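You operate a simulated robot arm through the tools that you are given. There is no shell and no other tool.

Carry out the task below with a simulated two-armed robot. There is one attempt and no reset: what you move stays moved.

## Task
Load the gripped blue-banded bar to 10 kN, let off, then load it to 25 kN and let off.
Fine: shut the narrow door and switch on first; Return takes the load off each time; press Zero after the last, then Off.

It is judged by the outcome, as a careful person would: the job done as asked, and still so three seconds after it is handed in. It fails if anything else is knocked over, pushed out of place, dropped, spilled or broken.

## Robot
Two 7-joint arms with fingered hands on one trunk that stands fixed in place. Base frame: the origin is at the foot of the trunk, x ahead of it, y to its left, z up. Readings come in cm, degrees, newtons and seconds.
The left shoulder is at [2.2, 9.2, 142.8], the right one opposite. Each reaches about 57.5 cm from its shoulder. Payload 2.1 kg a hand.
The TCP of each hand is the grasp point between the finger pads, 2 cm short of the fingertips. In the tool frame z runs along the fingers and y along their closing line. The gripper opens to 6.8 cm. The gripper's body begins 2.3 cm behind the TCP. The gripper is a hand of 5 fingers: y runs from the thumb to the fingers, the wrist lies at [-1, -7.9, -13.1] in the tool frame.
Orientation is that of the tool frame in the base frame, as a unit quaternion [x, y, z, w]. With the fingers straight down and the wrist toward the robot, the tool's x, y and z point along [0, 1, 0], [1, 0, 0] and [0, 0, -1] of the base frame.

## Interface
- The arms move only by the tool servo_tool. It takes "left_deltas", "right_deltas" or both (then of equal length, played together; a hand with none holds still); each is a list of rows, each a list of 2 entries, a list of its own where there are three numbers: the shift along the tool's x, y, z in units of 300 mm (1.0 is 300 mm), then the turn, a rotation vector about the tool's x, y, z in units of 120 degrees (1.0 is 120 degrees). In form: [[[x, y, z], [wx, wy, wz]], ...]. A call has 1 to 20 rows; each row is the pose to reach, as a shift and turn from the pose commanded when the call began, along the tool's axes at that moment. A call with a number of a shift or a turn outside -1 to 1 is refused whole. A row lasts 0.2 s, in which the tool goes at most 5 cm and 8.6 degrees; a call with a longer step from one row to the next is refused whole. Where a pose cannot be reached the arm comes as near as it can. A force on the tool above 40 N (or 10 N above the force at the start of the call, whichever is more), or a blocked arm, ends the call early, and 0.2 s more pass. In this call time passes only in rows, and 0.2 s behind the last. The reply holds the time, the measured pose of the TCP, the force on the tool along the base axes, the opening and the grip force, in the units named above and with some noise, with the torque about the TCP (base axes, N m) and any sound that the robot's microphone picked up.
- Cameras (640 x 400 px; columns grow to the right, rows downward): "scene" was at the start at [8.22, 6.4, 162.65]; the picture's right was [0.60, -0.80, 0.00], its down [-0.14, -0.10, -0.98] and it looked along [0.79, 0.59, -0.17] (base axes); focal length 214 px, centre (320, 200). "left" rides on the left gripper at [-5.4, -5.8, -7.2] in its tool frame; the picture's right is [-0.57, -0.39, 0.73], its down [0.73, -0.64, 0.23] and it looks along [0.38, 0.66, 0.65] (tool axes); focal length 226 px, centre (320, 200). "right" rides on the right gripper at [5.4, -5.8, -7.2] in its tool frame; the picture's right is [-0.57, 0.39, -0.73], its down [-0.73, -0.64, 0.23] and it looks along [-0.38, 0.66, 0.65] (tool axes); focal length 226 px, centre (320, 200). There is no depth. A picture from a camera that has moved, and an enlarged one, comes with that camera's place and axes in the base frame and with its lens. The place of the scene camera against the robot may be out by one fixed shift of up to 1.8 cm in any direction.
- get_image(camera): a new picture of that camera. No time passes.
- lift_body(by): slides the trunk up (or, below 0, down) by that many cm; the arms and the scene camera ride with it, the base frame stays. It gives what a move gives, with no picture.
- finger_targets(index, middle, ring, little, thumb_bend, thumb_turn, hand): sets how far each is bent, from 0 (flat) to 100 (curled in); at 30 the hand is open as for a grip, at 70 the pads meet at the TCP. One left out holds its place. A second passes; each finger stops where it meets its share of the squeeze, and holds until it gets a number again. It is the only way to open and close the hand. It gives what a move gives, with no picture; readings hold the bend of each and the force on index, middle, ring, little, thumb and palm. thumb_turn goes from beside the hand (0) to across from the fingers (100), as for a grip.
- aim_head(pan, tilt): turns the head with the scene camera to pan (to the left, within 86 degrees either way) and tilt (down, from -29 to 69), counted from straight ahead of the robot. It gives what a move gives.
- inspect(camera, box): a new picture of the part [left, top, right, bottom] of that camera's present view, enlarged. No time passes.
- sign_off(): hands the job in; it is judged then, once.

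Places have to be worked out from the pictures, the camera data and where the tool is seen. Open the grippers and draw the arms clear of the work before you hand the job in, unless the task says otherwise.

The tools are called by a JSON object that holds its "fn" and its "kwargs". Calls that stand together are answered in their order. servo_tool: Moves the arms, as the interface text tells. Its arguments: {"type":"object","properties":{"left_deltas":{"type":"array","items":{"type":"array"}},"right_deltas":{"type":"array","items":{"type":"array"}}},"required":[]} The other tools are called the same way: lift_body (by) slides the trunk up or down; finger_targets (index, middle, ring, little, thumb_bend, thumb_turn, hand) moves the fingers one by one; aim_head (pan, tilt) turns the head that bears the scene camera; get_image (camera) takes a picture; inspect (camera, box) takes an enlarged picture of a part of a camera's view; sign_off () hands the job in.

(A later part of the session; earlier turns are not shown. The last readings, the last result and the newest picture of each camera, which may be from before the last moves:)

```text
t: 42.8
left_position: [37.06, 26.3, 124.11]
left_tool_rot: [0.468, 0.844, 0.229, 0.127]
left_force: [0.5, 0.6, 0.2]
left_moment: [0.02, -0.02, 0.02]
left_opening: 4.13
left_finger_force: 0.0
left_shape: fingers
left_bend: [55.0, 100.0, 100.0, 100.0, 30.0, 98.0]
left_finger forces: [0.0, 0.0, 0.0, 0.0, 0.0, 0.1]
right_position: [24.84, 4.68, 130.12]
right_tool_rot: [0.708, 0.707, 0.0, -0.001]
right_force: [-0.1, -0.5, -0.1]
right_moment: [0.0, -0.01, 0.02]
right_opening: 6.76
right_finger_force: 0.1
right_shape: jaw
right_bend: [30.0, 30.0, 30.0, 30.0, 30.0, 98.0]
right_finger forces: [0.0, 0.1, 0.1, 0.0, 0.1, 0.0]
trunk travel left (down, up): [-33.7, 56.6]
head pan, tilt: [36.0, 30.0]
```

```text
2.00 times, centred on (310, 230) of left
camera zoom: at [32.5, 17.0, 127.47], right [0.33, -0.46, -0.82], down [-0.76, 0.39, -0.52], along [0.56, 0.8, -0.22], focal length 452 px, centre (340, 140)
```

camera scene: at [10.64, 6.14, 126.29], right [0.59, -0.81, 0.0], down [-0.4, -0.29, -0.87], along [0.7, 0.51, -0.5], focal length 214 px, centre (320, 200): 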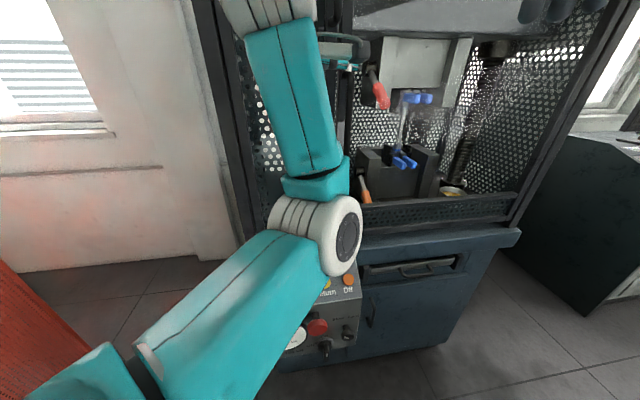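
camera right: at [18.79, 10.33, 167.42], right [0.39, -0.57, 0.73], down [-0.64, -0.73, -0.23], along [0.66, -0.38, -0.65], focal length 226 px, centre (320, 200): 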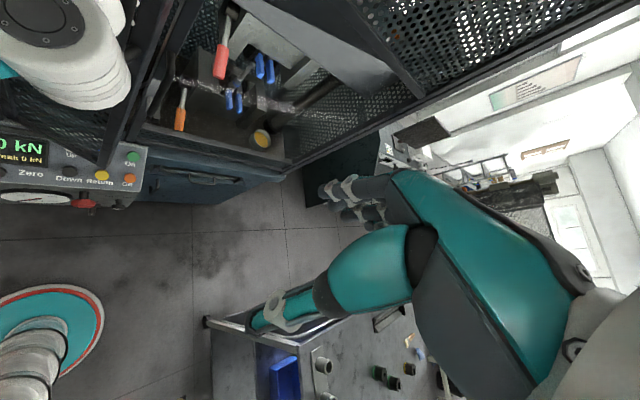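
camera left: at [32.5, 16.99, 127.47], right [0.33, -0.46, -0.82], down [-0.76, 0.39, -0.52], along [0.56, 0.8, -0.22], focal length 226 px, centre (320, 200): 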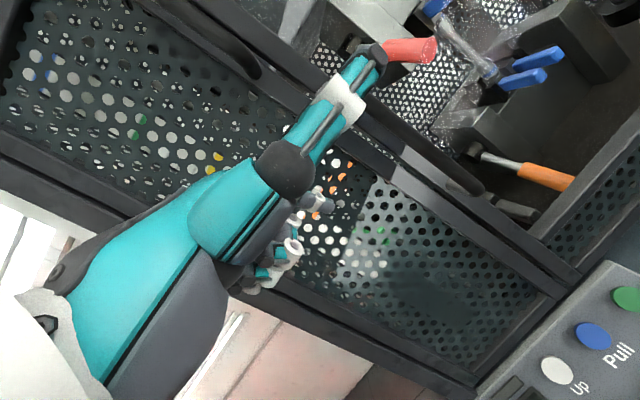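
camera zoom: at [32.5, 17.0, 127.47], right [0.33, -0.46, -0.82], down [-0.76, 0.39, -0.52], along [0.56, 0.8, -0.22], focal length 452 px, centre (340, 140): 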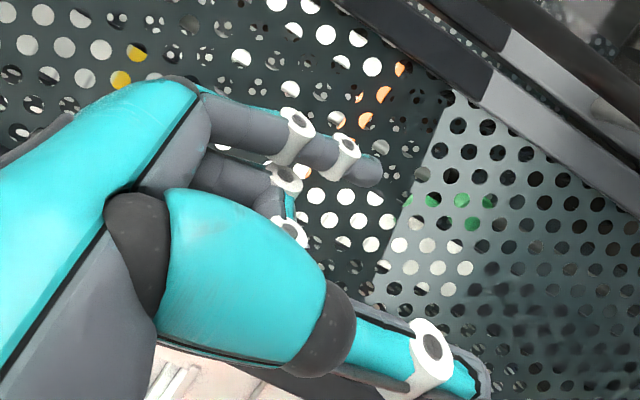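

Index and thumb tips are visible in the left view. The thumb tip would touch the panel as well, so I swing it aside and set the index at 70 (where its pad lies at the TCP), then look again.

{"fn": "finger_targets", "kwargs": {"hand": "left", "thumb_turn": 0, "thumb_bend": 0, "index": 70}}

{"fn": "inspect", "kwargs": {"camera": "left", "box": [200, 130, 420, 330]}}

{"fn": "finger_targets", "kwargs": {"hand": "left", "thumb_turn": 0, "thumb_bend": 100}}

{"fn": "get_image", "kwargs": {"camera": "left"}}

{"fn": "get_image", "kwargs": {"camera": "scene"}}

```text
t: 43.8
left_position: [37.09, 26.18, 124.06]
left_tool_rot: [0.468, 0.844, 0.229, 0.127]
left_force: [1.1, -0.2, 0.1]
left_moment: [0.01, 0.01, 0.03]
left_opening: 8.26
left_finger_force: 0.1
left_shape: fingers
left_bend: [70.0, 100.0, 100.0, 100.0, 1.0, 0.0]
left_finger forces: [0.1, 0.0, 0.0, 0.1, 0.1, 0.0]
right_position: [24.84, 4.64, 130.03]
right_tool_rot: [0.708, 0.706, 0.0, -0.001]
right_force: [0.8, -0.6, 0.3]
right_moment: [0.0, -0.01, -0.02]
right_opening: 6.78
right_finger_force: 0.1
right_shape: jaw
right_bend: [30.0, 30.0, 30.0, 30.0, 30.0, 98.0]
right_finger forces: [0.1, 0.1, 0.0, 0.1, 0.0, 0.0]
trunk travel left (down, up): [-33.7, 56.6]
head pan, tilt: [36.0, 30.0]
```

```text
2.00 times, centred on (310, 230) of left
camera zoom: at [32.5, 17.0, 127.47], right [0.33, -0.46, -0.82], down [-0.76, 0.39, -0.52], along [0.56, 0.8, -0.22], focal length 452 px, centre (340, 140)
```

zoom: 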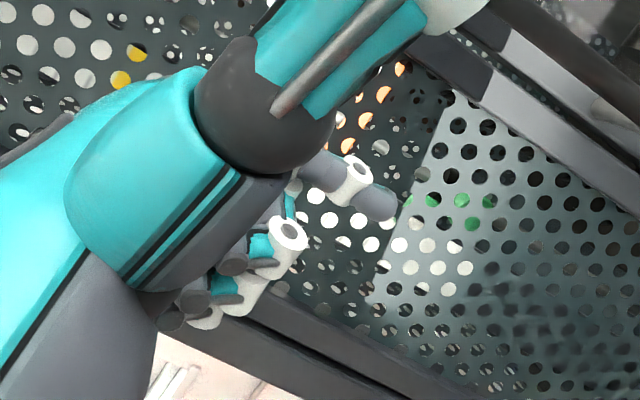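

```text
t: 44.8
left_position: [36.91, 26.28, 124.09]
left_tool_rot: [0.468, 0.844, 0.23, 0.126]
left_force: [-0.1, 0.0, -0.4]
left_moment: [0.02, 0.02, -0.03]
left_opening: 3.53
left_finger_force: 0.1
left_shape: fingers
left_bend: [70.0, 100.0, 100.0, 100.0, 100.0, 0.0]
left_finger forces: [0.0, 0.0, 0.1, 0.0, 0.0, 0.0]
right_position: [25.08, 4.62, 129.97]
right_tool_rot: [0.707, 0.707, 0.0, -0.001]
right_force: [0.1, 0.2, 0.2]
right_moment: [0.02, 0.0, -0.02]
right_opening: 6.79
right_finger_force: 0.1
right_shape: jaw
right_bend: [30.0, 30.0, 30.0, 30.0, 30.0, 98.0]
right_finger forces: [0.0, 0.0, 0.0, 0.0, 0.0, 0.1]
trunk travel left (down, up): [-33.7, 56.6]
head pan, tilt: [36.0, 30.0]
```

```text
taken
camera left: at [32.5, 17.0, 127.47], right [0.33, -0.46, -0.82], down [-0.76, 0.39, -0.52], along [0.56, 0.8, -0.22], focal length 226 px, centre (320, 200)
```

left: 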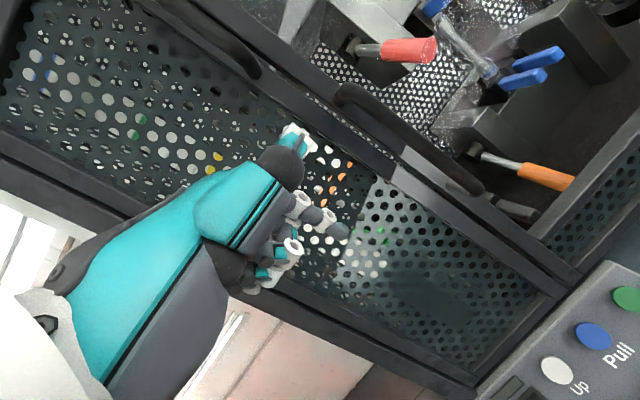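

```text
taken
camera scene: at [10.64, 6.14, 126.29], right [0.59, -0.81, 0.0], down [-0.4, -0.29, -0.87], along [0.7, 0.51, -0.5], focal length 214 px, centre (320, 200)
```

scene: 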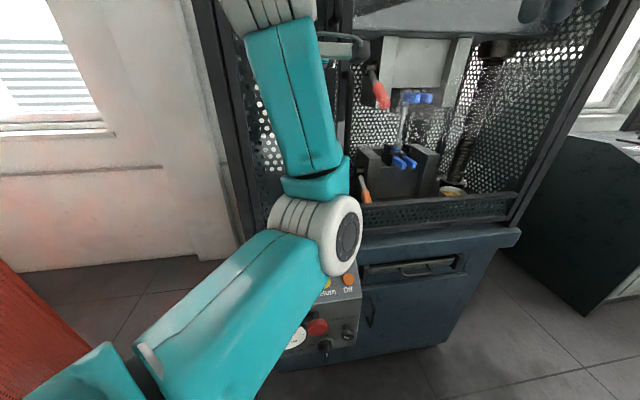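

The index tip at bend 70 comes out at about [-0.4, 0.5, 2.0] in the tool frame, with the thumb compactly aside. I lower the trunk by 22 cm to bring the panel into good reach and look at it.

{"fn": "lift_body", "kwargs": {"by": -22}}

{"fn": "get_image", "kwargs": {"camera": "left"}}

{"fn": "get_image", "kwargs": {"camera": "scene"}}

{"fn": "get_image", "kwargs": {"camera": "right"}}

```text
t: 47.1
left_position: [37.1, 26.24, 102.18]
left_tool_rot: [0.469, 0.843, 0.23, 0.127]
left_force: [-0.1, -0.5, 0.8]
left_moment: [0.03, -0.04, 0.0]
left_opening: 3.53
left_finger_force: 0.0
left_shape: fingers
left_bend: [70.0, 100.0, 100.0, 100.0, 100.0, 0.0]
left_finger forces: [0.1, 0.1, 0.0, 0.1, 0.0, 0.1]
right_position: [25.6, 4.62, 107.58]
right_tool_rot: [0.708, 0.706, -0.006, -0.007]
right_force: [-0.4, 1.0, -0.6]
right_moment: [-0.01, 0.0, 0.02]
right_opening: 6.8
right_finger_force: 0.1
right_shape: jaw
right_bend: [30.0, 30.0, 30.0, 30.0, 30.0, 98.0]
right_finger forces: [0.0, 0.1, 0.1, 0.1, 0.1, 0.1]
trunk travel left (down, up): [-11.7, 78.6]
head pan, tilt: [36.0, 30.0]
```

```text
taken
camera left: at [32.49, 16.99, 105.47], right [0.33, -0.46, -0.82], down [-0.76, 0.39, -0.52], along [0.56, 0.8, -0.22], focal length 226 px, centre (320, 200)
```

left: 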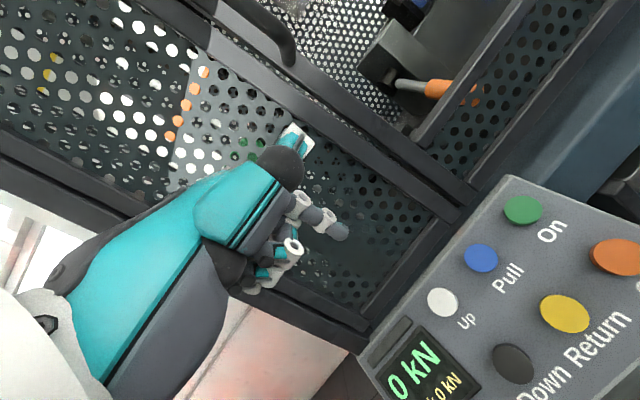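

```text
taken
camera scene: at [14.97, 6.14, 103.97], right [0.59, -0.81, 0.0], down [-0.4, -0.29, -0.87], along [0.7, 0.51, -0.5], focal length 214 px, centre (320, 200)
```

scene: 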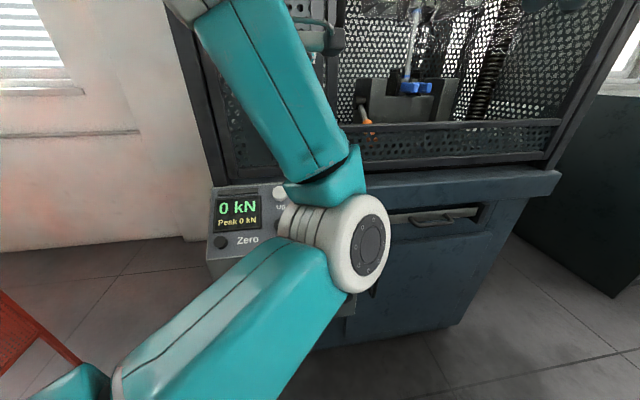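

```text
taken
camera right: at [19.9, 10.07, 115.12], right [0.4, -0.57, 0.72], down [-0.65, -0.73, -0.22], along [0.65, -0.38, -0.66], focal length 226 px, centre (320, 200)
```

right: 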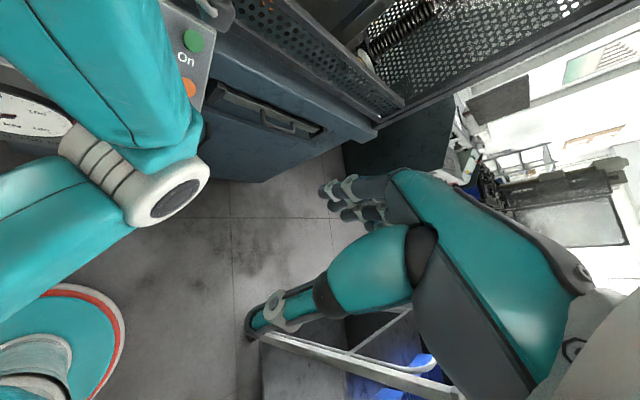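

The buttons triangulate to Up ≈[42.8, 36.0, 82], Pull ≈[47.5, 31.3, 82], On ≈[52.2, 26.6, 82], with the lower row about 6 cm nearer and 4 cm lower. I move the index tip to 3 cm short of On.

{"fn": "servo_tool", "kwargs": {"left_deltas": [[[-0.05, 0.004, 0.12], [0, 0, 0]], [[-0.1, 0.009, 0.25], [0, 0, 0]], [[-0.15, 0.013, 0.38], [0, 0, 0]], [[-0.2, 0.018, 0.51], [0, 0, 0]], [[-0.242, 0.022, 0.627], [0, 0, 0]]]}}

{"fn": "get_image", "kwargs": {"camera": "left"}}

{"fn": "get_image", "kwargs": {"camera": "scene"}}

{"fn": "get_image", "kwargs": {"camera": "right"}}

```text
t: 48.3
left_position: [49.37, 25.43, 86.11]
left_tool_rot: [0.469, 0.843, 0.229, 0.127]
left_force: [0.4, 0.4, -0.3]
left_moment: [-0.01, 0.03, 0.0]
left_opening: 3.53
left_finger_force: 0.0
left_shape: fingers
left_bend: [70.0, 100.0, 100.0, 100.0, 100.0, 0.0]
left_finger forces: [0.0, 0.0, 0.0, 0.0, 0.0, 0.0]
right_position: [25.72, 4.58, 107.67]
right_tool_rot: [0.708, 0.706, -0.006, -0.007]
right_force: [-1.4, -0.6, 0.5]
right_moment: [0.01, -0.03, -0.03]
right_opening: 6.77
right_finger_force: 0.0
right_shape: jaw
right_bend: [30.0, 30.0, 30.0, 30.0, 30.0, 98.0]
right_finger forces: [0.0, 0.1, 0.0, 0.0, 0.1, 0.0]
trunk travel left (down, up): [-11.7, 78.6]
head pan, tilt: [36.0, 30.0]
```

```text
taken
camera left: at [44.83, 16.18, 89.53], right [0.33, -0.46, -0.82], down [-0.76, 0.39, -0.52], along [0.56, 0.8, -0.22], focal length 226 px, centre (320, 200)
```

left: 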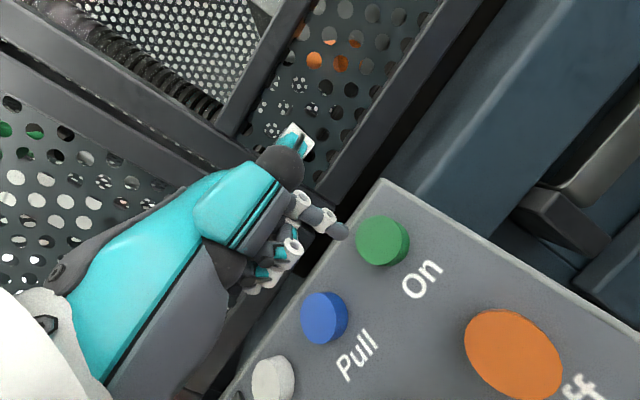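

```text
taken
camera scene: at [14.97, 6.14, 103.96], right [0.59, -0.81, 0.0], down [-0.4, -0.29, -0.87], along [0.7, 0.51, -0.5], focal length 214 px, centre (320, 200)
```

scene: 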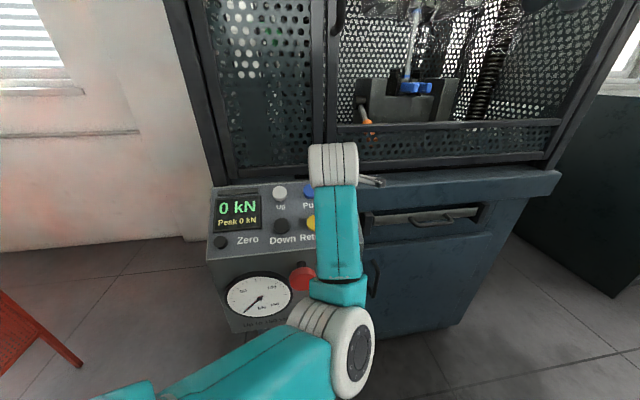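

```text
taken
camera right: at [19.91, 10.07, 115.11], right [0.4, -0.57, 0.72], down [-0.65, -0.73, -0.22], along [0.65, -0.38, -0.66], focal length 226 px, centre (320, 200)
```

right: 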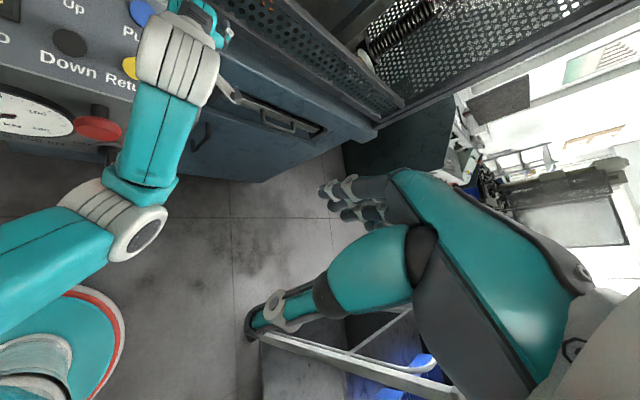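

The index tip lines up with On, about 3.5 cm away along the tool's z. I advance 2.7 cm and then feel for contact.

{"fn": "servo_tool", "kwargs": {"left_deltas": [[[0.004, -0.004, 0.04], [0, 0, 0]], [[0.005, -0.004, 0.08], [0, 0, 0]], [[0.005, -0.004, 0.095], [0, 0, 0]]]}}

{"fn": "get_image", "kwargs": {"camera": "left"}}

```text
t: 49.1
left_position: [50.57, 26.21, 83.71]
left_tool_rot: [0.468, 0.844, 0.23, 0.127]
left_force: [-0.8, -0.3, 1.2]
left_moment: [0.0, -0.04, 0.0]
left_opening: 3.53
left_finger_force: 0.6
left_shape: fingers
left_bend: [70.0, 100.0, 100.0, 100.0, 100.0, 0.0]
left_finger forces: [1.3, 0.1, 0.1, 0.0, 0.0, 0.0]
right_position: [25.63, 4.56, 107.71]
right_tool_rot: [0.708, 0.706, -0.006, -0.007]
right_force: [-1.5, -0.8, 1.2]
right_moment: [0.0, 0.01, -0.01]
right_opening: 6.78
right_finger_force: 0.0
right_shape: jaw
right_bend: [30.0, 30.0, 30.0, 30.0, 30.0, 98.0]
right_finger forces: [0.0, 0.0, 0.1, 0.0, 0.0, 0.1]
trunk travel left (down, up): [-11.7, 78.6]
head pan, tilt: [36.0, 30.0]
```

```text
taken
camera left: at [45.92, 17.02, 87.05], right [0.33, -0.46, -0.82], down [-0.76, 0.39, -0.52], along [0.56, 0.8, -0.22], focal length 226 px, centre (320, 200)
```

left: 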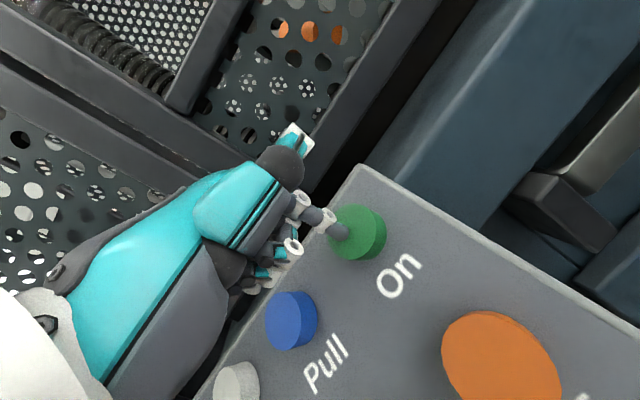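

Light contact with On (index force 1.3 N). I press in half a centimetre more, then release.

{"fn": "servo_tool", "kwargs": {"left_deltas": [[[0, 0, 0.01], [0, 0, 0]], [[0, 0, 0.018], [0, 0, 0]]]}}

{"fn": "inspect", "kwargs": {"camera": "left", "box": [240, 140, 480, 300]}}

{"fn": "inspect", "kwargs": {"camera": "scene", "box": [190, 170, 340, 330]}}

```text
t: 49.7
left_position: [50.57, 26.44, 83.32]
left_tool_rot: [0.468, 0.843, 0.23, 0.128]
left_force: [-1.4, -1.0, 7.2]
left_moment: [0.02, -0.09, 0.01]
left_opening: 3.53
left_finger_force: 3.5
left_shape: fingers
left_bend: [70.0, 100.0, 100.0, 100.0, 100.0, 0.0]
left_finger forces: [6.6, 0.0, 0.0, 0.1, 0.1, 0.0]
right_position: [25.58, 4.52, 107.65]
right_tool_rot: [0.707, 0.707, -0.006, -0.007]
right_force: [-0.2, -0.5, 0.2]
right_moment: [-0.01, 0.03, 0.0]
right_opening: 6.79
right_finger_force: 0.0
right_shape: jaw
right_bend: [30.0, 30.0, 30.0, 30.0, 30.0, 98.0]
right_finger forces: [0.0, 0.0, 0.0, 0.0, 0.1, 0.0]
trunk travel left (down, up): [-11.7, 78.6]
head pan, tilt: [36.0, 30.0]
heard: click
```

```text
2.50 times, centred on (360, 220) of left
camera zoom: at [46.12, 17.15, 86.69], right [0.33, -0.46, -0.82], down [-0.76, 0.39, -0.52], along [0.56, 0.8, -0.22], focal length 565 px, centre (220, 150)
```

zoom: 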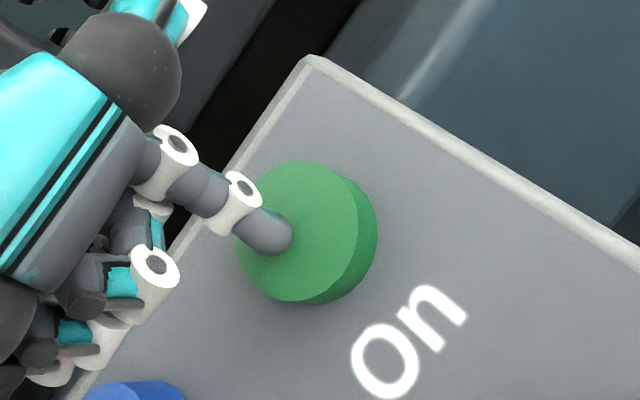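

```text
2.50 times, centred on (265, 250) of scene
camera zoom: at [14.91, 6.1, 103.99], right [0.59, -0.81, 0.0], down [-0.4, -0.29, -0.87], along [0.7, 0.51, -0.5], focal length 536 px, centre (458, 75)
```

zoom: 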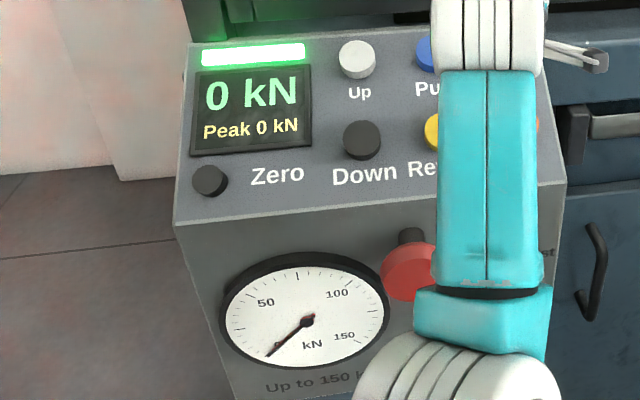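

On clicked and the green lamp bar lit up. I lift off and look at the Slow/Fast knob and the other front controls before loading.

{"fn": "servo_tool", "kwargs": {"left_deltas": [[[0, 0, -0.06], [0, 0, 0]], [[0.1, 0, -0.2], [0, 0, 0]], [[0.22, 0, -0.32], [0, 0, 0]]]}}

{"fn": "get_image", "kwargs": {"camera": "scene"}}

{"fn": "get_image", "kwargs": {"camera": "right"}}

{"fn": "get_image", "kwargs": {"camera": "left"}}

```text
refused: row 2 steps farther than a row can; nothing moved
```

```text
taken
camera scene: at [14.91, 6.1, 103.99], right [0.59, -0.81, 0.0], down [-0.4, -0.29, -0.87], along [0.7, 0.51, -0.5], focal length 214 px, centre (320, 200)
```

scene: 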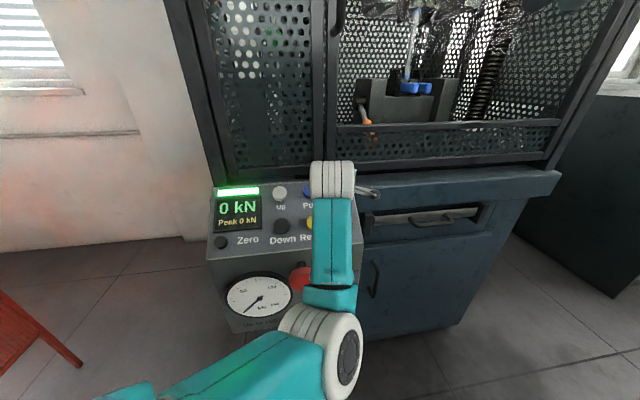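

```text
taken
camera right: at [19.84, 10.04, 115.14], right [0.4, -0.57, 0.72], down [-0.65, -0.73, -0.22], along [0.65, -0.38, -0.66], focal length 226 px, centre (320, 200)
```

right: 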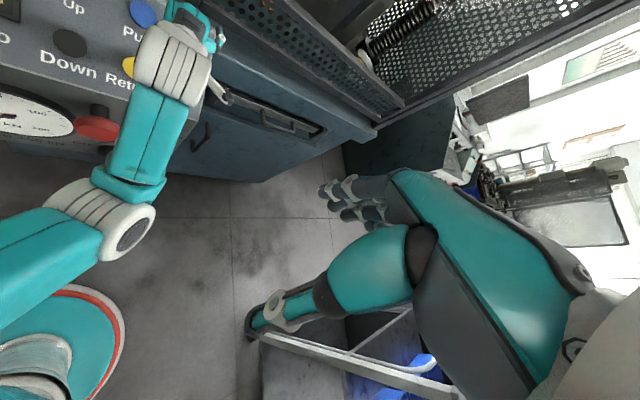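

```text
taken
camera left: at [46.12, 17.15, 86.69], right [0.33, -0.46, -0.82], down [-0.76, 0.39, -0.52], along [0.56, 0.8, -0.22], focal length 226 px, centre (320, 200)
```

left: 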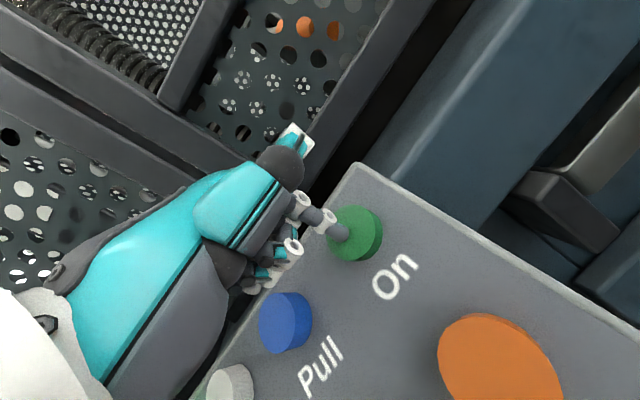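

The steps were too long; I repeat it with smaller ones.

{"fn": "servo_tool", "kwargs": {"left_deltas": [[[0, 0, -0.06], [0, 0, 0]], [[0.05, 0, -0.16], [0, 0, 0]], [[0.12, 0, -0.28], [0, 0, 0]], [[0.2, 0, -0.4], [0, 0, 0]], [[0.3, 0, -0.5], [0, 0, 0]]]}}

{"fn": "get_image", "kwargs": {"camera": "scene"}}

{"fn": "get_image", "kwargs": {"camera": "right"}}

{"fn": "get_image", "kwargs": {"camera": "left"}}

```text
t: 50.9
left_position: [39.58, 30.0, 96.31]
left_tool_rot: [0.469, 0.844, 0.229, 0.127]
left_force: [-0.2, 0.1, 0.0]
left_moment: [0.0, 0.02, -0.02]
left_opening: 3.53
left_finger_force: 0.1
left_shape: fingers
left_bend: [70.0, 100.0, 100.0, 100.0, 100.0, 0.0]
left_finger forces: [0.1, 0.1, 0.0, 0.0, 0.1, 0.0]
right_position: [25.64, 4.74, 107.71]
right_tool_rot: [0.708, 0.706, -0.005, -0.007]
right_force: [-0.7, 0.0, -0.6]
right_moment: [0.02, 0.01, 0.0]
right_opening: 6.78
right_finger_force: 0.1
right_shape: jaw
right_bend: [30.0, 30.0, 30.0, 30.0, 30.0, 98.0]
right_finger forces: [0.0, 0.0, 0.0, 0.1, 0.0, 0.1]
trunk travel left (down, up): [-11.7, 78.6]
head pan, tilt: [36.0, 30.0]
```

```text
taken
camera scene: at [14.98, 6.13, 103.96], right [0.59, -0.81, 0.0], down [-0.4, -0.29, -0.87], along [0.7, 0.51, -0.5], focal length 214 px, centre (320, 200)
```

scene: 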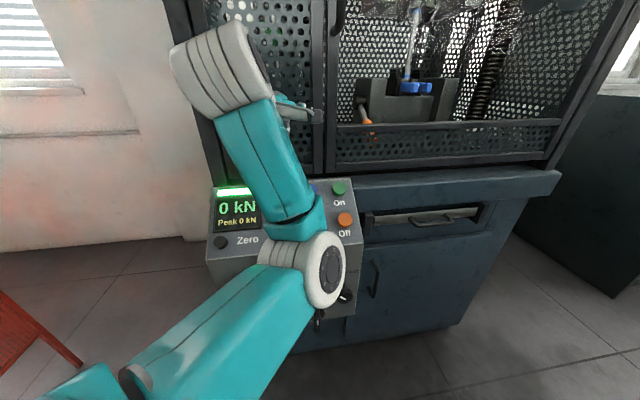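

```text
taken
camera right: at [19.92, 10.07, 115.11], right [0.4, -0.57, 0.72], down [-0.65, -0.73, -0.22], along [0.65, -0.38, -0.66], focal length 226 px, centre (320, 200)
```

right: 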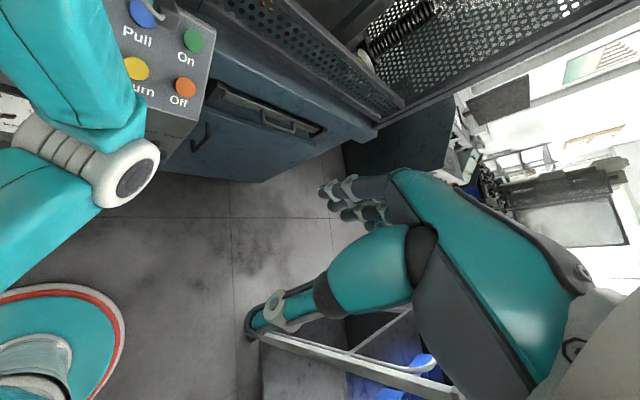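

```text
taken
camera left: at [35.0, 20.74, 99.62], right [0.33, -0.46, -0.82], down [-0.76, 0.39, -0.52], along [0.56, 0.8, -0.22], focal length 226 px, centre (320, 200)
```

left: 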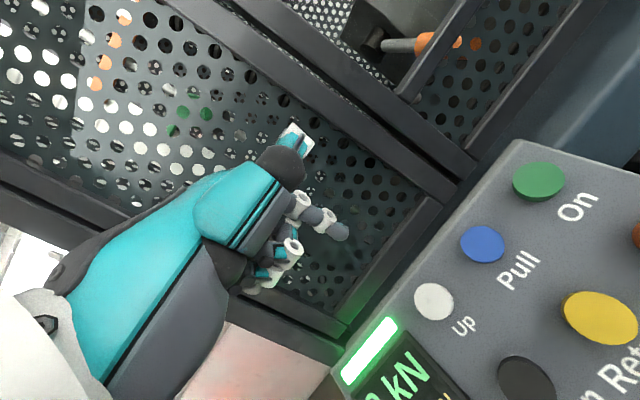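

{"fn": "inspect", "kwargs": {"camera": "scene", "box": [300, 270, 380, 340]}}

{"fn": "inspect", "kwargs": {"camera": "scene", "box": [190, 150, 380, 260]}}

```text
5.71 times, centred on (340, 305) of scene
camera zoom: at [14.98, 6.13, 103.96], right [0.59, -0.81, 0.0], down [-0.4, -0.29, -0.87], along [0.7, 0.51, -0.5], focal length 1226 px, centre (206, -400)
```

zoom: 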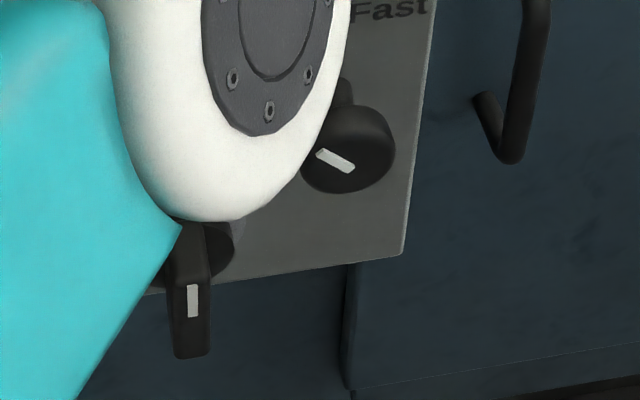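

```text
3.37 times, centred on (285, 205) of scene
camera zoom: at [14.98, 6.13, 103.96], right [0.59, -0.81, 0.0], down [-0.4, -0.29, -0.87], along [0.7, 0.51, -0.5], focal length 722 px, centre (438, 183)
```

zoom: 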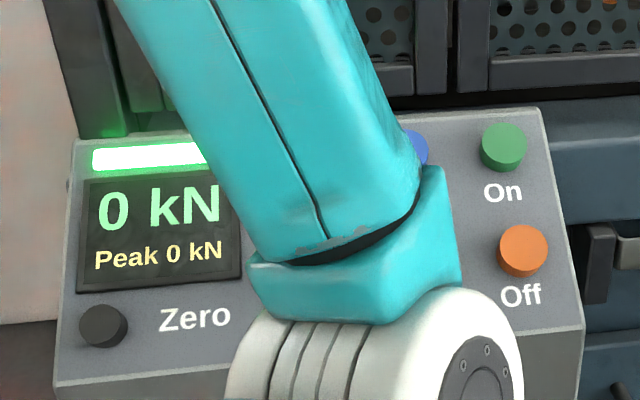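

The speed knob's mark points to Slow, the rotary switch stands at On and the lamp is lit. I bring the index tip to 1.5 cm short of Pull.

{"fn": "servo_tool", "kwargs": {"left_deltas": [[[-0.03, -0.015, 0.13], [0, 0, 0]], [[-0.06, -0.03, 0.26], [0, 0, 0]], [[-0.08, -0.044, 0.37], [0, 0, 0]], [[-0.0857, -0.0457, 0.412], [0, 0, 0]]]}}

{"fn": "get_image", "kwargs": {"camera": "left"}}

{"fn": "get_image", "kwargs": {"camera": "scene"}}

```text
t: 51.9
left_position: [45.13, 30.53, 84.78]
left_tool_rot: [0.468, 0.844, 0.23, 0.127]
left_force: [0.2, 0.4, -0.1]
left_moment: [-0.01, 0.01, 0.01]
left_opening: 3.54
left_finger_force: 0.1
left_shape: fingers
left_bend: [70.0, 100.0, 100.0, 100.0, 100.0, 0.0]
left_finger forces: [0.0, 0.0, 0.0, 0.0, 0.0, 0.1]
right_position: [25.66, 4.64, 107.76]
right_tool_rot: [0.708, 0.707, -0.006, -0.007]
right_force: [0.0, 0.2, -0.4]
right_moment: [0.0, -0.01, -0.02]
right_opening: 6.76
right_finger_force: 0.0
right_shape: jaw
right_bend: [30.0, 30.0, 30.0, 30.0, 30.0, 98.0]
right_finger forces: [0.0, 0.0, 0.0, 0.1, 0.0, 0.0]
trunk travel left (down, up): [-11.7, 78.6]
head pan, tilt: [36.0, 30.0]
```

```text
taken
camera left: at [40.68, 21.19, 88.2], right [0.33, -0.46, -0.82], down [-0.76, 0.39, -0.52], along [0.56, 0.8, -0.22], focal length 226 px, centre (320, 200)
```

left: 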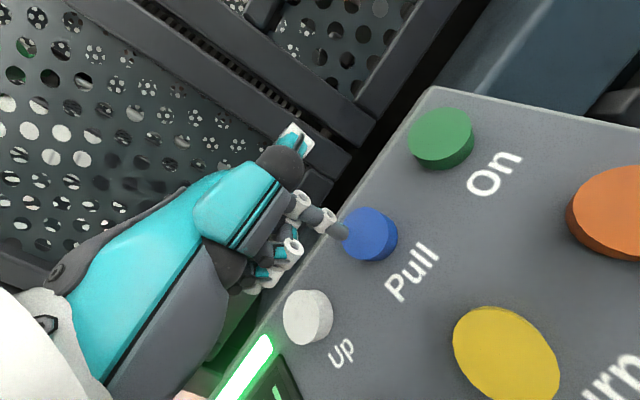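

```text
taken
camera scene: at [14.97, 6.14, 103.96], right [0.59, -0.81, 0.0], down [-0.4, -0.29, -0.87], along [0.7, 0.51, -0.5], focal length 214 px, centre (320, 200)
```

scene: 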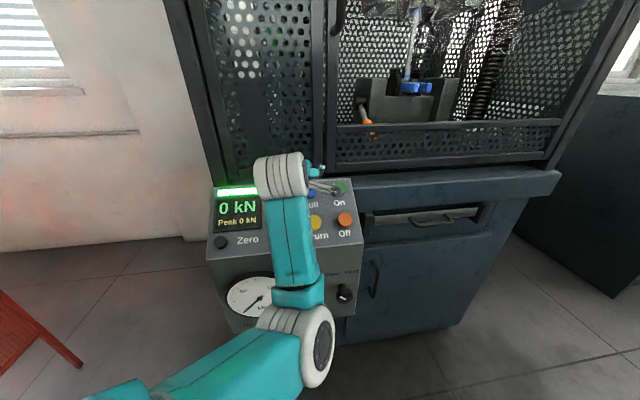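

The tip is aligned with Pull and the display is in view. I take a closer look at the speed knob, now unobstructed.

{"fn": "inspect", "kwargs": {"camera": "scene", "box": [310, 255, 380, 325]}}

{"fn": "inspect", "kwargs": {"camera": "scene", "box": [200, 175, 290, 260]}}

```text
5.71 times, centred on (345, 290) of scene
camera zoom: at [14.97, 6.14, 103.96], right [0.59, -0.81, 0.0], down [-0.4, -0.29, -0.87], along [0.7, 0.51, -0.5], focal length 1226 px, centre (177, -314)
```

zoom: 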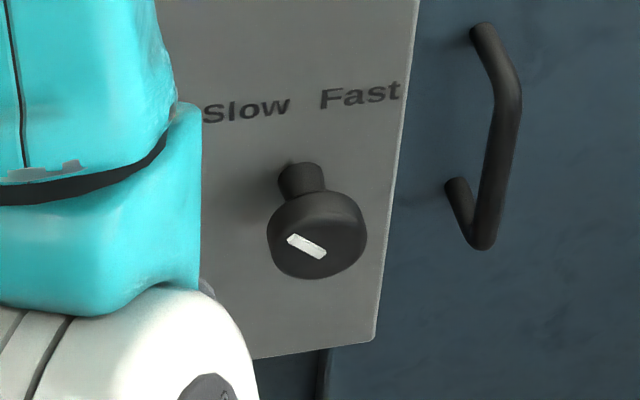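

```text
4.71 times, centred on (245, 218) of scene
camera zoom: at [14.97, 6.14, 103.96], right [0.59, -0.81, 0.0], down [-0.4, -0.29, -0.87], along [0.7, 0.51, -0.5], focal length 1009 px, centre (673, 118)
```

zoom: 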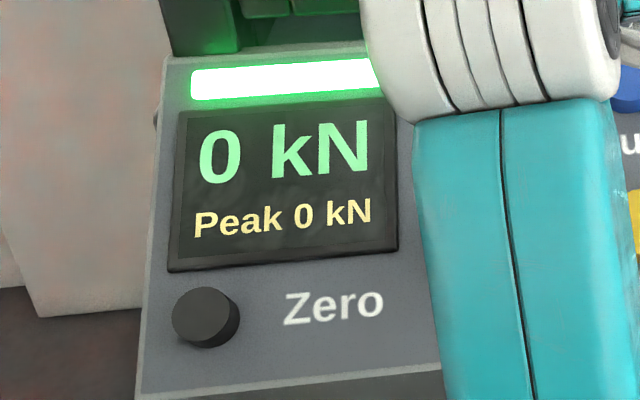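

The mark clearly points to Slow. I give Pull one short press and release it, to learn whether it runs while held or latches.

{"fn": "servo_tool", "kwargs": {"left_deltas": [[[0, 0, 0.04], [0, 0, 0]], [[0, 0, 0.066], [0, 0, 0]], [[0, 0, 0.03], [0, 0, 0]]]}}

{"fn": "inspect", "kwargs": {"camera": "scene", "box": [200, 175, 290, 260]}}

{"fn": "inspect", "kwargs": {"camera": "left", "box": [240, 140, 480, 300]}}

```text
t: 52.7
left_position: [45.56, 30.76, 84.12]
left_tool_rot: [0.469, 0.844, 0.228, 0.127]
left_force: [0.5, 0.0, -0.1]
left_moment: [-0.01, 0.0, 0.01]
left_opening: 3.5
left_finger_force: 0.0
left_shape: fingers
left_bend: [70.0, 100.0, 100.0, 100.0, 100.0, 0.0]
left_finger forces: [0.0, 0.0, 0.1, 0.0, 0.0, 0.0]
right_position: [25.73, 4.71, 107.69]
right_tool_rot: [0.708, 0.706, -0.006, -0.006]
right_force: [-0.5, -0.7, 0.0]
right_moment: [0.01, 0.04, 0.02]
right_opening: 6.76
right_finger_force: 0.0
right_shape: jaw
right_bend: [30.0, 30.0, 30.0, 30.0, 30.0, 98.0]
right_finger forces: [0.1, 0.0, 0.1, 0.0, 0.1, 0.0]
trunk travel left (down, up): [-11.7, 78.6]
head pan, tilt: [36.0, 30.0]
heard: click
```

```text
4.71 times, centred on (245, 218) of scene
camera zoom: at [14.97, 6.14, 103.96], right [0.59, -0.81, 0.0], down [-0.4, -0.29, -0.87], along [0.7, 0.51, -0.5], focal length 1009 px, centre (673, 118)
```

zoom: 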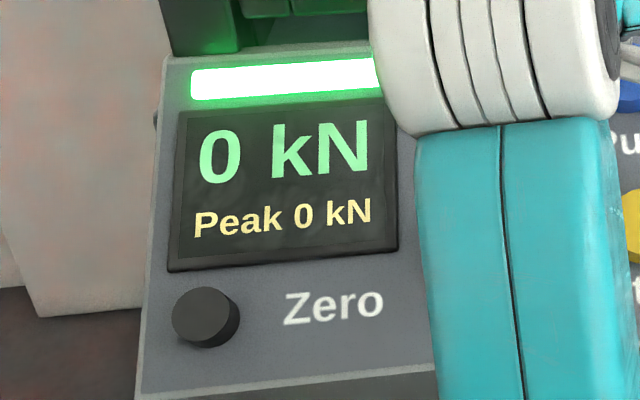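

```text
2.50 times, centred on (360, 220) of left
camera zoom: at [41.04, 21.49, 87.38], right [0.33, -0.46, -0.82], down [-0.76, 0.39, -0.52], along [0.56, 0.8, -0.22], focal length 565 px, centre (220, 150)
```

zoom: 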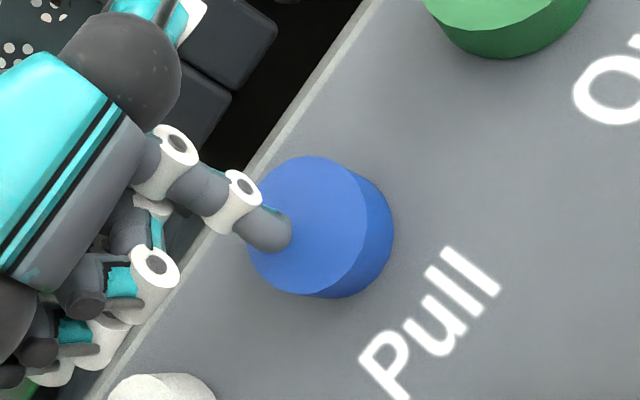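

A click was heard; the display still reads 0. I wait a moment without touching to see whether the load rises by itself.

{"fn": "servo_tool", "kwargs": {"left_deltas": [[[0, 0, 0], [0, 0, 0]]]}}

{"fn": "inspect", "kwargs": {"camera": "scene", "box": [200, 175, 290, 260]}}

```text
t: 53.1
left_position: [45.64, 30.79, 84.09]
left_tool_rot: [0.468, 0.844, 0.23, 0.126]
left_force: [-0.2, 0.5, 1.0]
left_moment: [-0.01, -0.02, 0.01]
left_opening: 3.56
left_finger_force: 0.1
left_shape: fingers
left_bend: [70.0, 100.0, 100.0, 100.0, 100.0, 0.0]
left_finger forces: [0.1, 0.0, 0.0, 0.0, 0.0, 0.0]
right_position: [25.59, 4.56, 107.63]
right_tool_rot: [0.707, 0.707, -0.006, -0.007]
right_force: [-0.5, -0.4, -0.6]
right_moment: [-0.01, -0.02, 0.0]
right_opening: 6.78
right_finger_force: 0.1
right_shape: jaw
right_bend: [30.0, 30.0, 30.0, 30.0, 30.0, 98.0]
right_finger forces: [0.1, 0.1, 0.1, 0.0, 0.1, 0.0]
trunk travel left (down, up): [-11.7, 78.6]
head pan, tilt: [36.0, 30.0]
```

```text
4.71 times, centred on (245, 218) of scene
camera zoom: at [14.97, 6.14, 103.96], right [0.59, -0.81, 0.0], down [-0.4, -0.29, -0.87], along [0.7, 0.51, -0.5], focal length 1009 px, centre (673, 118)
```

zoom: 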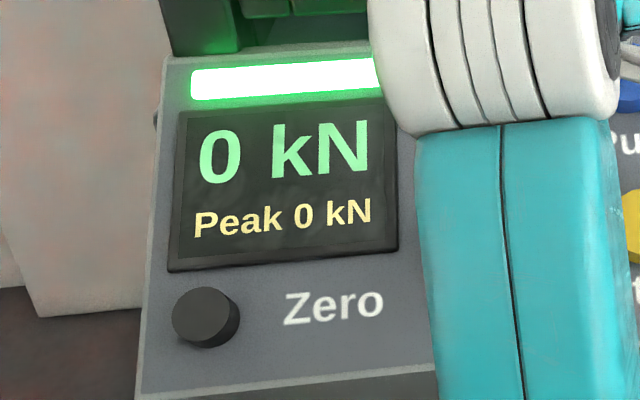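

No rise on its own so far. I now press and hold Pull briefly, then read the display while holding.

{"fn": "servo_tool", "kwargs": {"left_deltas": [[[0, 0, 0.036], [0, 0, 0]], [[0, 0, 0.04], [0, 0, 0]]]}}

{"fn": "inspect", "kwargs": {"camera": "scene", "box": [200, 175, 290, 260]}}

```text
t: 53.7
left_position: [45.89, 31.0, 83.22]
left_tool_rot: [0.467, 0.843, 0.232, 0.127]
left_force: [-4.5, -4.7, 18.9]
left_moment: [0.06, -0.17, -0.02]
left_opening: 3.53
left_finger_force: 9.7
left_shape: fingers
left_bend: [71.0, 100.0, 100.0, 100.0, 100.0, 0.0]
left_finger forces: [18.6, 0.0, 0.0, 0.1, 0.0, 0.0]
right_position: [25.45, 4.58, 107.64]
right_tool_rot: [0.708, 0.706, -0.003, -0.007]
right_force: [0.6, -0.1, 0.2]
right_moment: [0.0, -0.01, 0.01]
right_opening: 6.76
right_finger_force: 0.0
right_shape: jaw
right_bend: [30.0, 30.0, 30.0, 30.0, 30.0, 98.0]
right_finger forces: [0.0, 0.0, 0.0, 0.0, 0.0, 0.0]
trunk travel left (down, up): [-11.7, 78.6]
head pan, tilt: [36.0, 30.0]
heard: click
```

```text
4.71 times, centred on (245, 218) of scene
camera zoom: at [14.81, 6.02, 104.03], right [0.59, -0.81, 0.0], down [-0.4, -0.29, -0.87], along [0.7, 0.51, -0.5], focal length 1009 px, centre (673, 118)
```

zoom: 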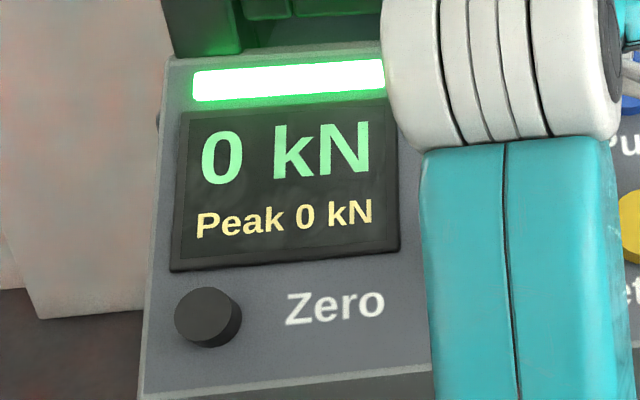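

Pull is pressed in (18 N). I hold it still and read again.

{"fn": "servo_tool", "kwargs": {"left_deltas": [[[0, 0, 0], [0, 0, 0]]]}}

{"fn": "inspect", "kwargs": {"camera": "scene", "box": [200, 175, 290, 260]}}

{"fn": "get_image", "kwargs": {"camera": "scene"}}

```text
t: 54.1
left_position: [45.94, 31.04, 83.15]
left_tool_rot: [0.468, 0.843, 0.232, 0.127]
left_force: [-4.9, -4.9, 21.4]
left_moment: [0.05, -0.2, 0.01]
left_opening: 3.57
left_finger_force: 10.6
left_shape: fingers
left_bend: [71.0, 100.0, 100.0, 100.0, 100.0, 0.0]
left_finger forces: [22.0, 0.0, 0.0, 0.1, 0.0, 0.0]
right_position: [25.52, 4.54, 107.71]
right_tool_rot: [0.708, 0.707, -0.004, -0.007]
right_force: [0.1, 0.1, 0.5]
right_moment: [0.02, 0.02, 0.0]
right_opening: 6.8
right_finger_force: 0.0
right_shape: jaw
right_bend: [30.0, 30.0, 30.0, 30.0, 30.0, 98.0]
right_finger forces: [0.0, 0.0, 0.0, 0.0, 0.0, 0.1]
trunk travel left (down, up): [-11.7, 78.6]
head pan, tilt: [36.0, 30.0]
```

```text
4.71 times, centred on (245, 218) of scene
camera zoom: at [14.79, 5.99, 104.02], right [0.59, -0.81, 0.0], down [-0.4, -0.29, -0.87], along [0.7, 0.51, -0.5], focal length 1009 px, centre (673, 118)
```

zoom: 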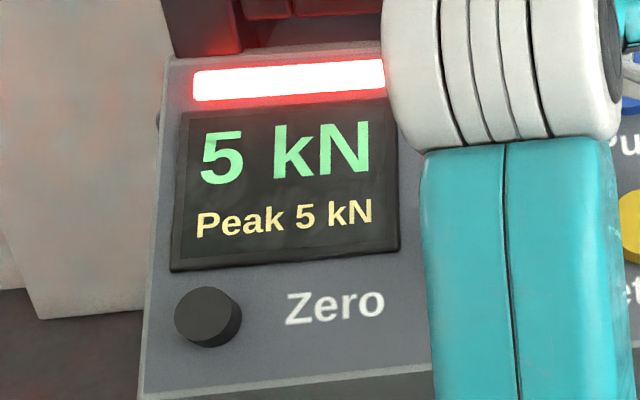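

```text
taken
camera scene: at [14.79, 5.99, 104.02], right [0.59, -0.81, 0.0], down [-0.4, -0.29, -0.87], along [0.7, 0.51, -0.5], focal length 214 px, centre (320, 200)
```

scene: 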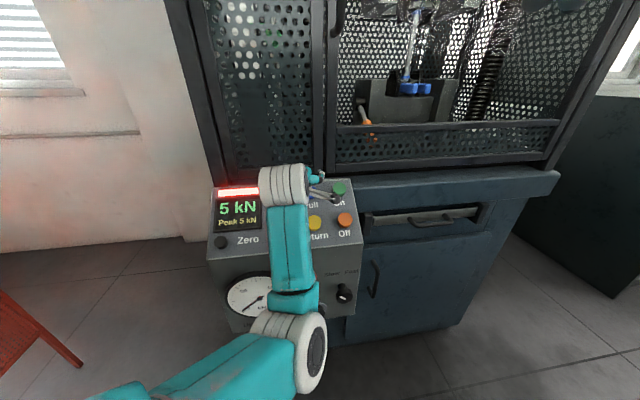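

The load has begun to rise (5 kN, lamp red). I release at once to see where it stands and how fast it moves.

{"fn": "servo_tool", "kwargs": {"left_deltas": [[[0, 0, -0.04], [0, 0, 0]]]}}

{"fn": "inspect", "kwargs": {"camera": "scene", "box": [200, 175, 290, 260]}}

```text
t: 54.5
left_position: [45.53, 30.83, 84.0]
left_tool_rot: [0.468, 0.844, 0.228, 0.125]
left_force: [-1.3, 0.0, -0.6]
left_moment: [0.03, -0.01, -0.02]
left_opening: 3.52
left_finger_force: 0.1
left_shape: fingers
left_bend: [70.0, 100.0, 100.0, 100.0, 100.0, 0.0]
left_finger forces: [0.1, 0.0, 0.0, 0.0, 0.0, 0.0]
right_position: [25.61, 4.69, 107.66]
right_tool_rot: [0.708, 0.706, -0.006, -0.007]
right_force: [0.6, 0.2, -0.5]
right_moment: [0.0, 0.01, -0.02]
right_opening: 6.78
right_finger_force: 0.0
right_shape: jaw
right_bend: [30.0, 30.0, 30.0, 30.0, 30.0, 98.0]
right_finger forces: [0.0, 0.1, 0.0, 0.0, 0.1, 0.1]
trunk travel left (down, up): [-11.7, 78.6]
head pan, tilt: [36.0, 30.0]
```

```text
4.71 times, centred on (245, 218) of scene
camera zoom: at [14.98, 6.15, 103.93], right [0.59, -0.81, 0.0], down [-0.4, -0.29, -0.87], along [0.7, 0.51, -0.5], focal length 1009 px, centre (673, 118)
```

zoom: 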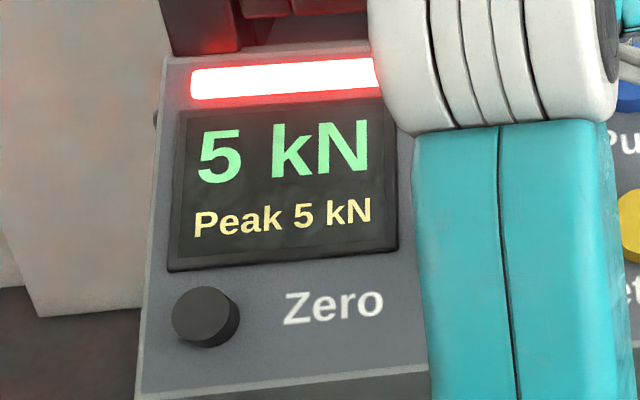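

It reads 5 kN and holds after release. I wait to see whether it stays there or another increment arrives.

{"fn": "servo_tool", "kwargs": {"left_deltas": [[[0, 0, 0], [0, 0, 0]], [[0, 0, 0], [0, 0, 0]]]}}

{"fn": "inspect", "kwargs": {"camera": "scene", "box": [200, 175, 290, 260]}}

```text
t: 55.1
left_position: [45.58, 30.85, 84.03]
left_tool_rot: [0.468, 0.844, 0.229, 0.127]
left_force: [0.4, 0.4, -0.4]
left_moment: [0.0, 0.02, -0.01]
left_opening: 3.52
left_finger_force: 0.0
left_shape: fingers
left_bend: [70.0, 100.0, 100.0, 100.0, 100.0, 0.0]
left_finger forces: [0.1, 0.0, 0.0, 0.0, 0.0, 0.0]
right_position: [25.71, 4.56, 107.64]
right_tool_rot: [0.708, 0.706, -0.005, -0.007]
right_force: [0.8, 0.2, -0.4]
right_moment: [0.01, 0.0, 0.0]
right_opening: 6.78
right_finger_force: 0.0
right_shape: jaw
right_bend: [30.0, 30.0, 30.0, 30.0, 30.0, 98.0]
right_finger forces: [0.1, 0.0, 0.0, 0.0, 0.0, 0.0]
trunk travel left (down, up): [-11.7, 78.6]
head pan, tilt: [36.0, 30.0]
```

```text
4.71 times, centred on (245, 218) of scene
camera zoom: at [14.98, 6.14, 103.96], right [0.59, -0.81, 0.0], down [-0.4, -0.29, -0.87], along [0.7, 0.51, -0.5], focal length 1009 px, centre (673, 118)
```

zoom: 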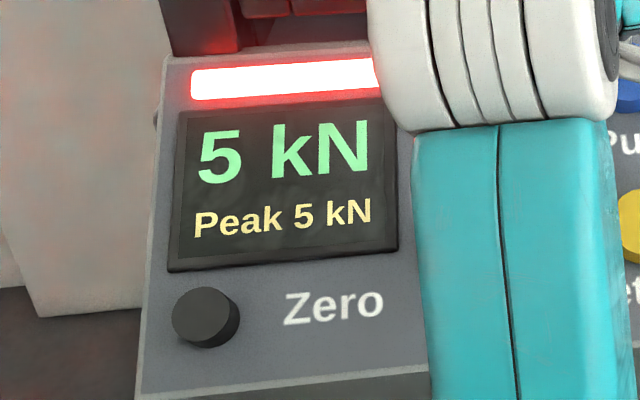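

It stays at 5 kN. Repeating the same press and hold should add the same amount, so I press again and read after the first part.

{"fn": "servo_tool", "kwargs": {"left_deltas": [[[0, 0, 0.036], [0, 0, 0]], [[0, 0, 0.04], [0, 0, 0]]]}}

{"fn": "inspect", "kwargs": {"camera": "scene", "box": [200, 175, 290, 260]}}

```text
t: 55.7
left_position: [45.94, 31.04, 83.24]
left_tool_rot: [0.468, 0.843, 0.231, 0.129]
left_force: [-3.8, -4.2, 17.1]
left_moment: [0.06, -0.19, -0.02]
left_opening: 3.52
left_finger_force: 8.8
left_shape: fingers
left_bend: [71.0, 100.0, 100.0, 100.0, 100.0, 0.0]
left_finger forces: [17.3, 0.1, 0.1, 0.1, 0.1, 0.1]
right_position: [25.5, 4.39, 107.74]
right_tool_rot: [0.708, 0.706, -0.004, -0.006]
right_force: [-0.5, 0.3, -0.8]
right_moment: [0.0, -0.05, -0.03]
right_opening: 6.78
right_finger_force: 0.2
right_shape: jaw
right_bend: [30.0, 30.0, 30.0, 30.0, 30.0, 98.0]
right_finger forces: [0.1, 0.0, 0.0, 0.1, 0.1, 0.0]
trunk travel left (down, up): [-11.7, 78.6]
head pan, tilt: [36.0, 30.0]
heard: click
```

```text
4.71 times, centred on (245, 218) of scene
camera zoom: at [14.82, 6.02, 104.02], right [0.59, -0.81, 0.0], down [-0.4, -0.29, -0.87], along [0.7, 0.51, -0.5], focal length 1009 px, centre (673, 118)
```

zoom: 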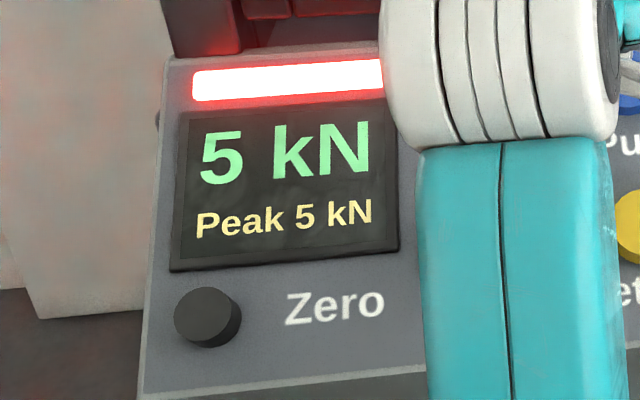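

Same picture as before at this stage (still 5). I hold for one more short step, as the last time.

{"fn": "servo_tool", "kwargs": {"left_deltas": [[[0, 0, 0], [0, 0, 0]]]}}

{"fn": "inspect", "kwargs": {"camera": "scene", "box": [200, 175, 290, 260]}}

```text
t: 56.1
left_position: [45.9, 31.03, 83.27]
left_tool_rot: [0.468, 0.843, 0.232, 0.128]
left_force: [-5.4, -4.4, 20.1]
left_moment: [0.09, -0.17, -0.03]
left_opening: 3.52
left_finger_force: 9.9
left_shape: fingers
left_bend: [71.0, 100.0, 100.0, 100.0, 100.0, 0.0]
left_finger forces: [19.9, 0.0, 0.0, 0.0, 0.0, 0.0]
right_position: [25.52, 4.4, 107.7]
right_tool_rot: [0.708, 0.706, -0.005, -0.008]
right_force: [-0.6, -0.8, 0.5]
right_moment: [-0.01, 0.0, 0.02]
right_opening: 6.75
right_finger_force: 0.1
right_shape: jaw
right_bend: [30.0, 30.0, 30.0, 30.0, 30.0, 98.0]
right_finger forces: [0.1, 0.0, 0.1, 0.0, 0.0, 0.1]
trunk travel left (down, up): [-11.7, 78.6]
head pan, tilt: [36.0, 30.0]
```

```text
4.71 times, centred on (245, 218) of scene
camera zoom: at [14.79, 5.99, 104.02], right [0.59, -0.81, 0.0], down [-0.4, -0.29, -0.87], along [0.7, 0.51, -0.5], focal length 1009 px, centre (673, 118)
```

zoom: 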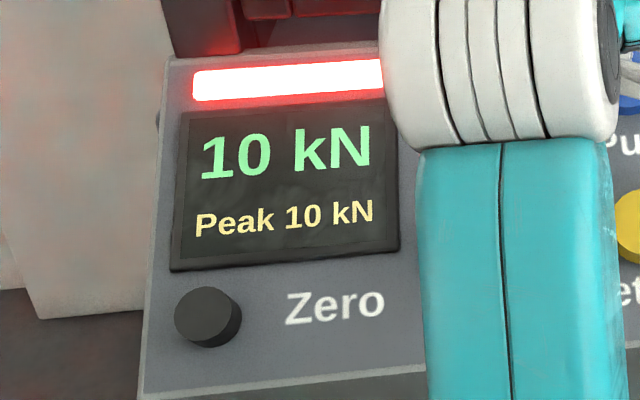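

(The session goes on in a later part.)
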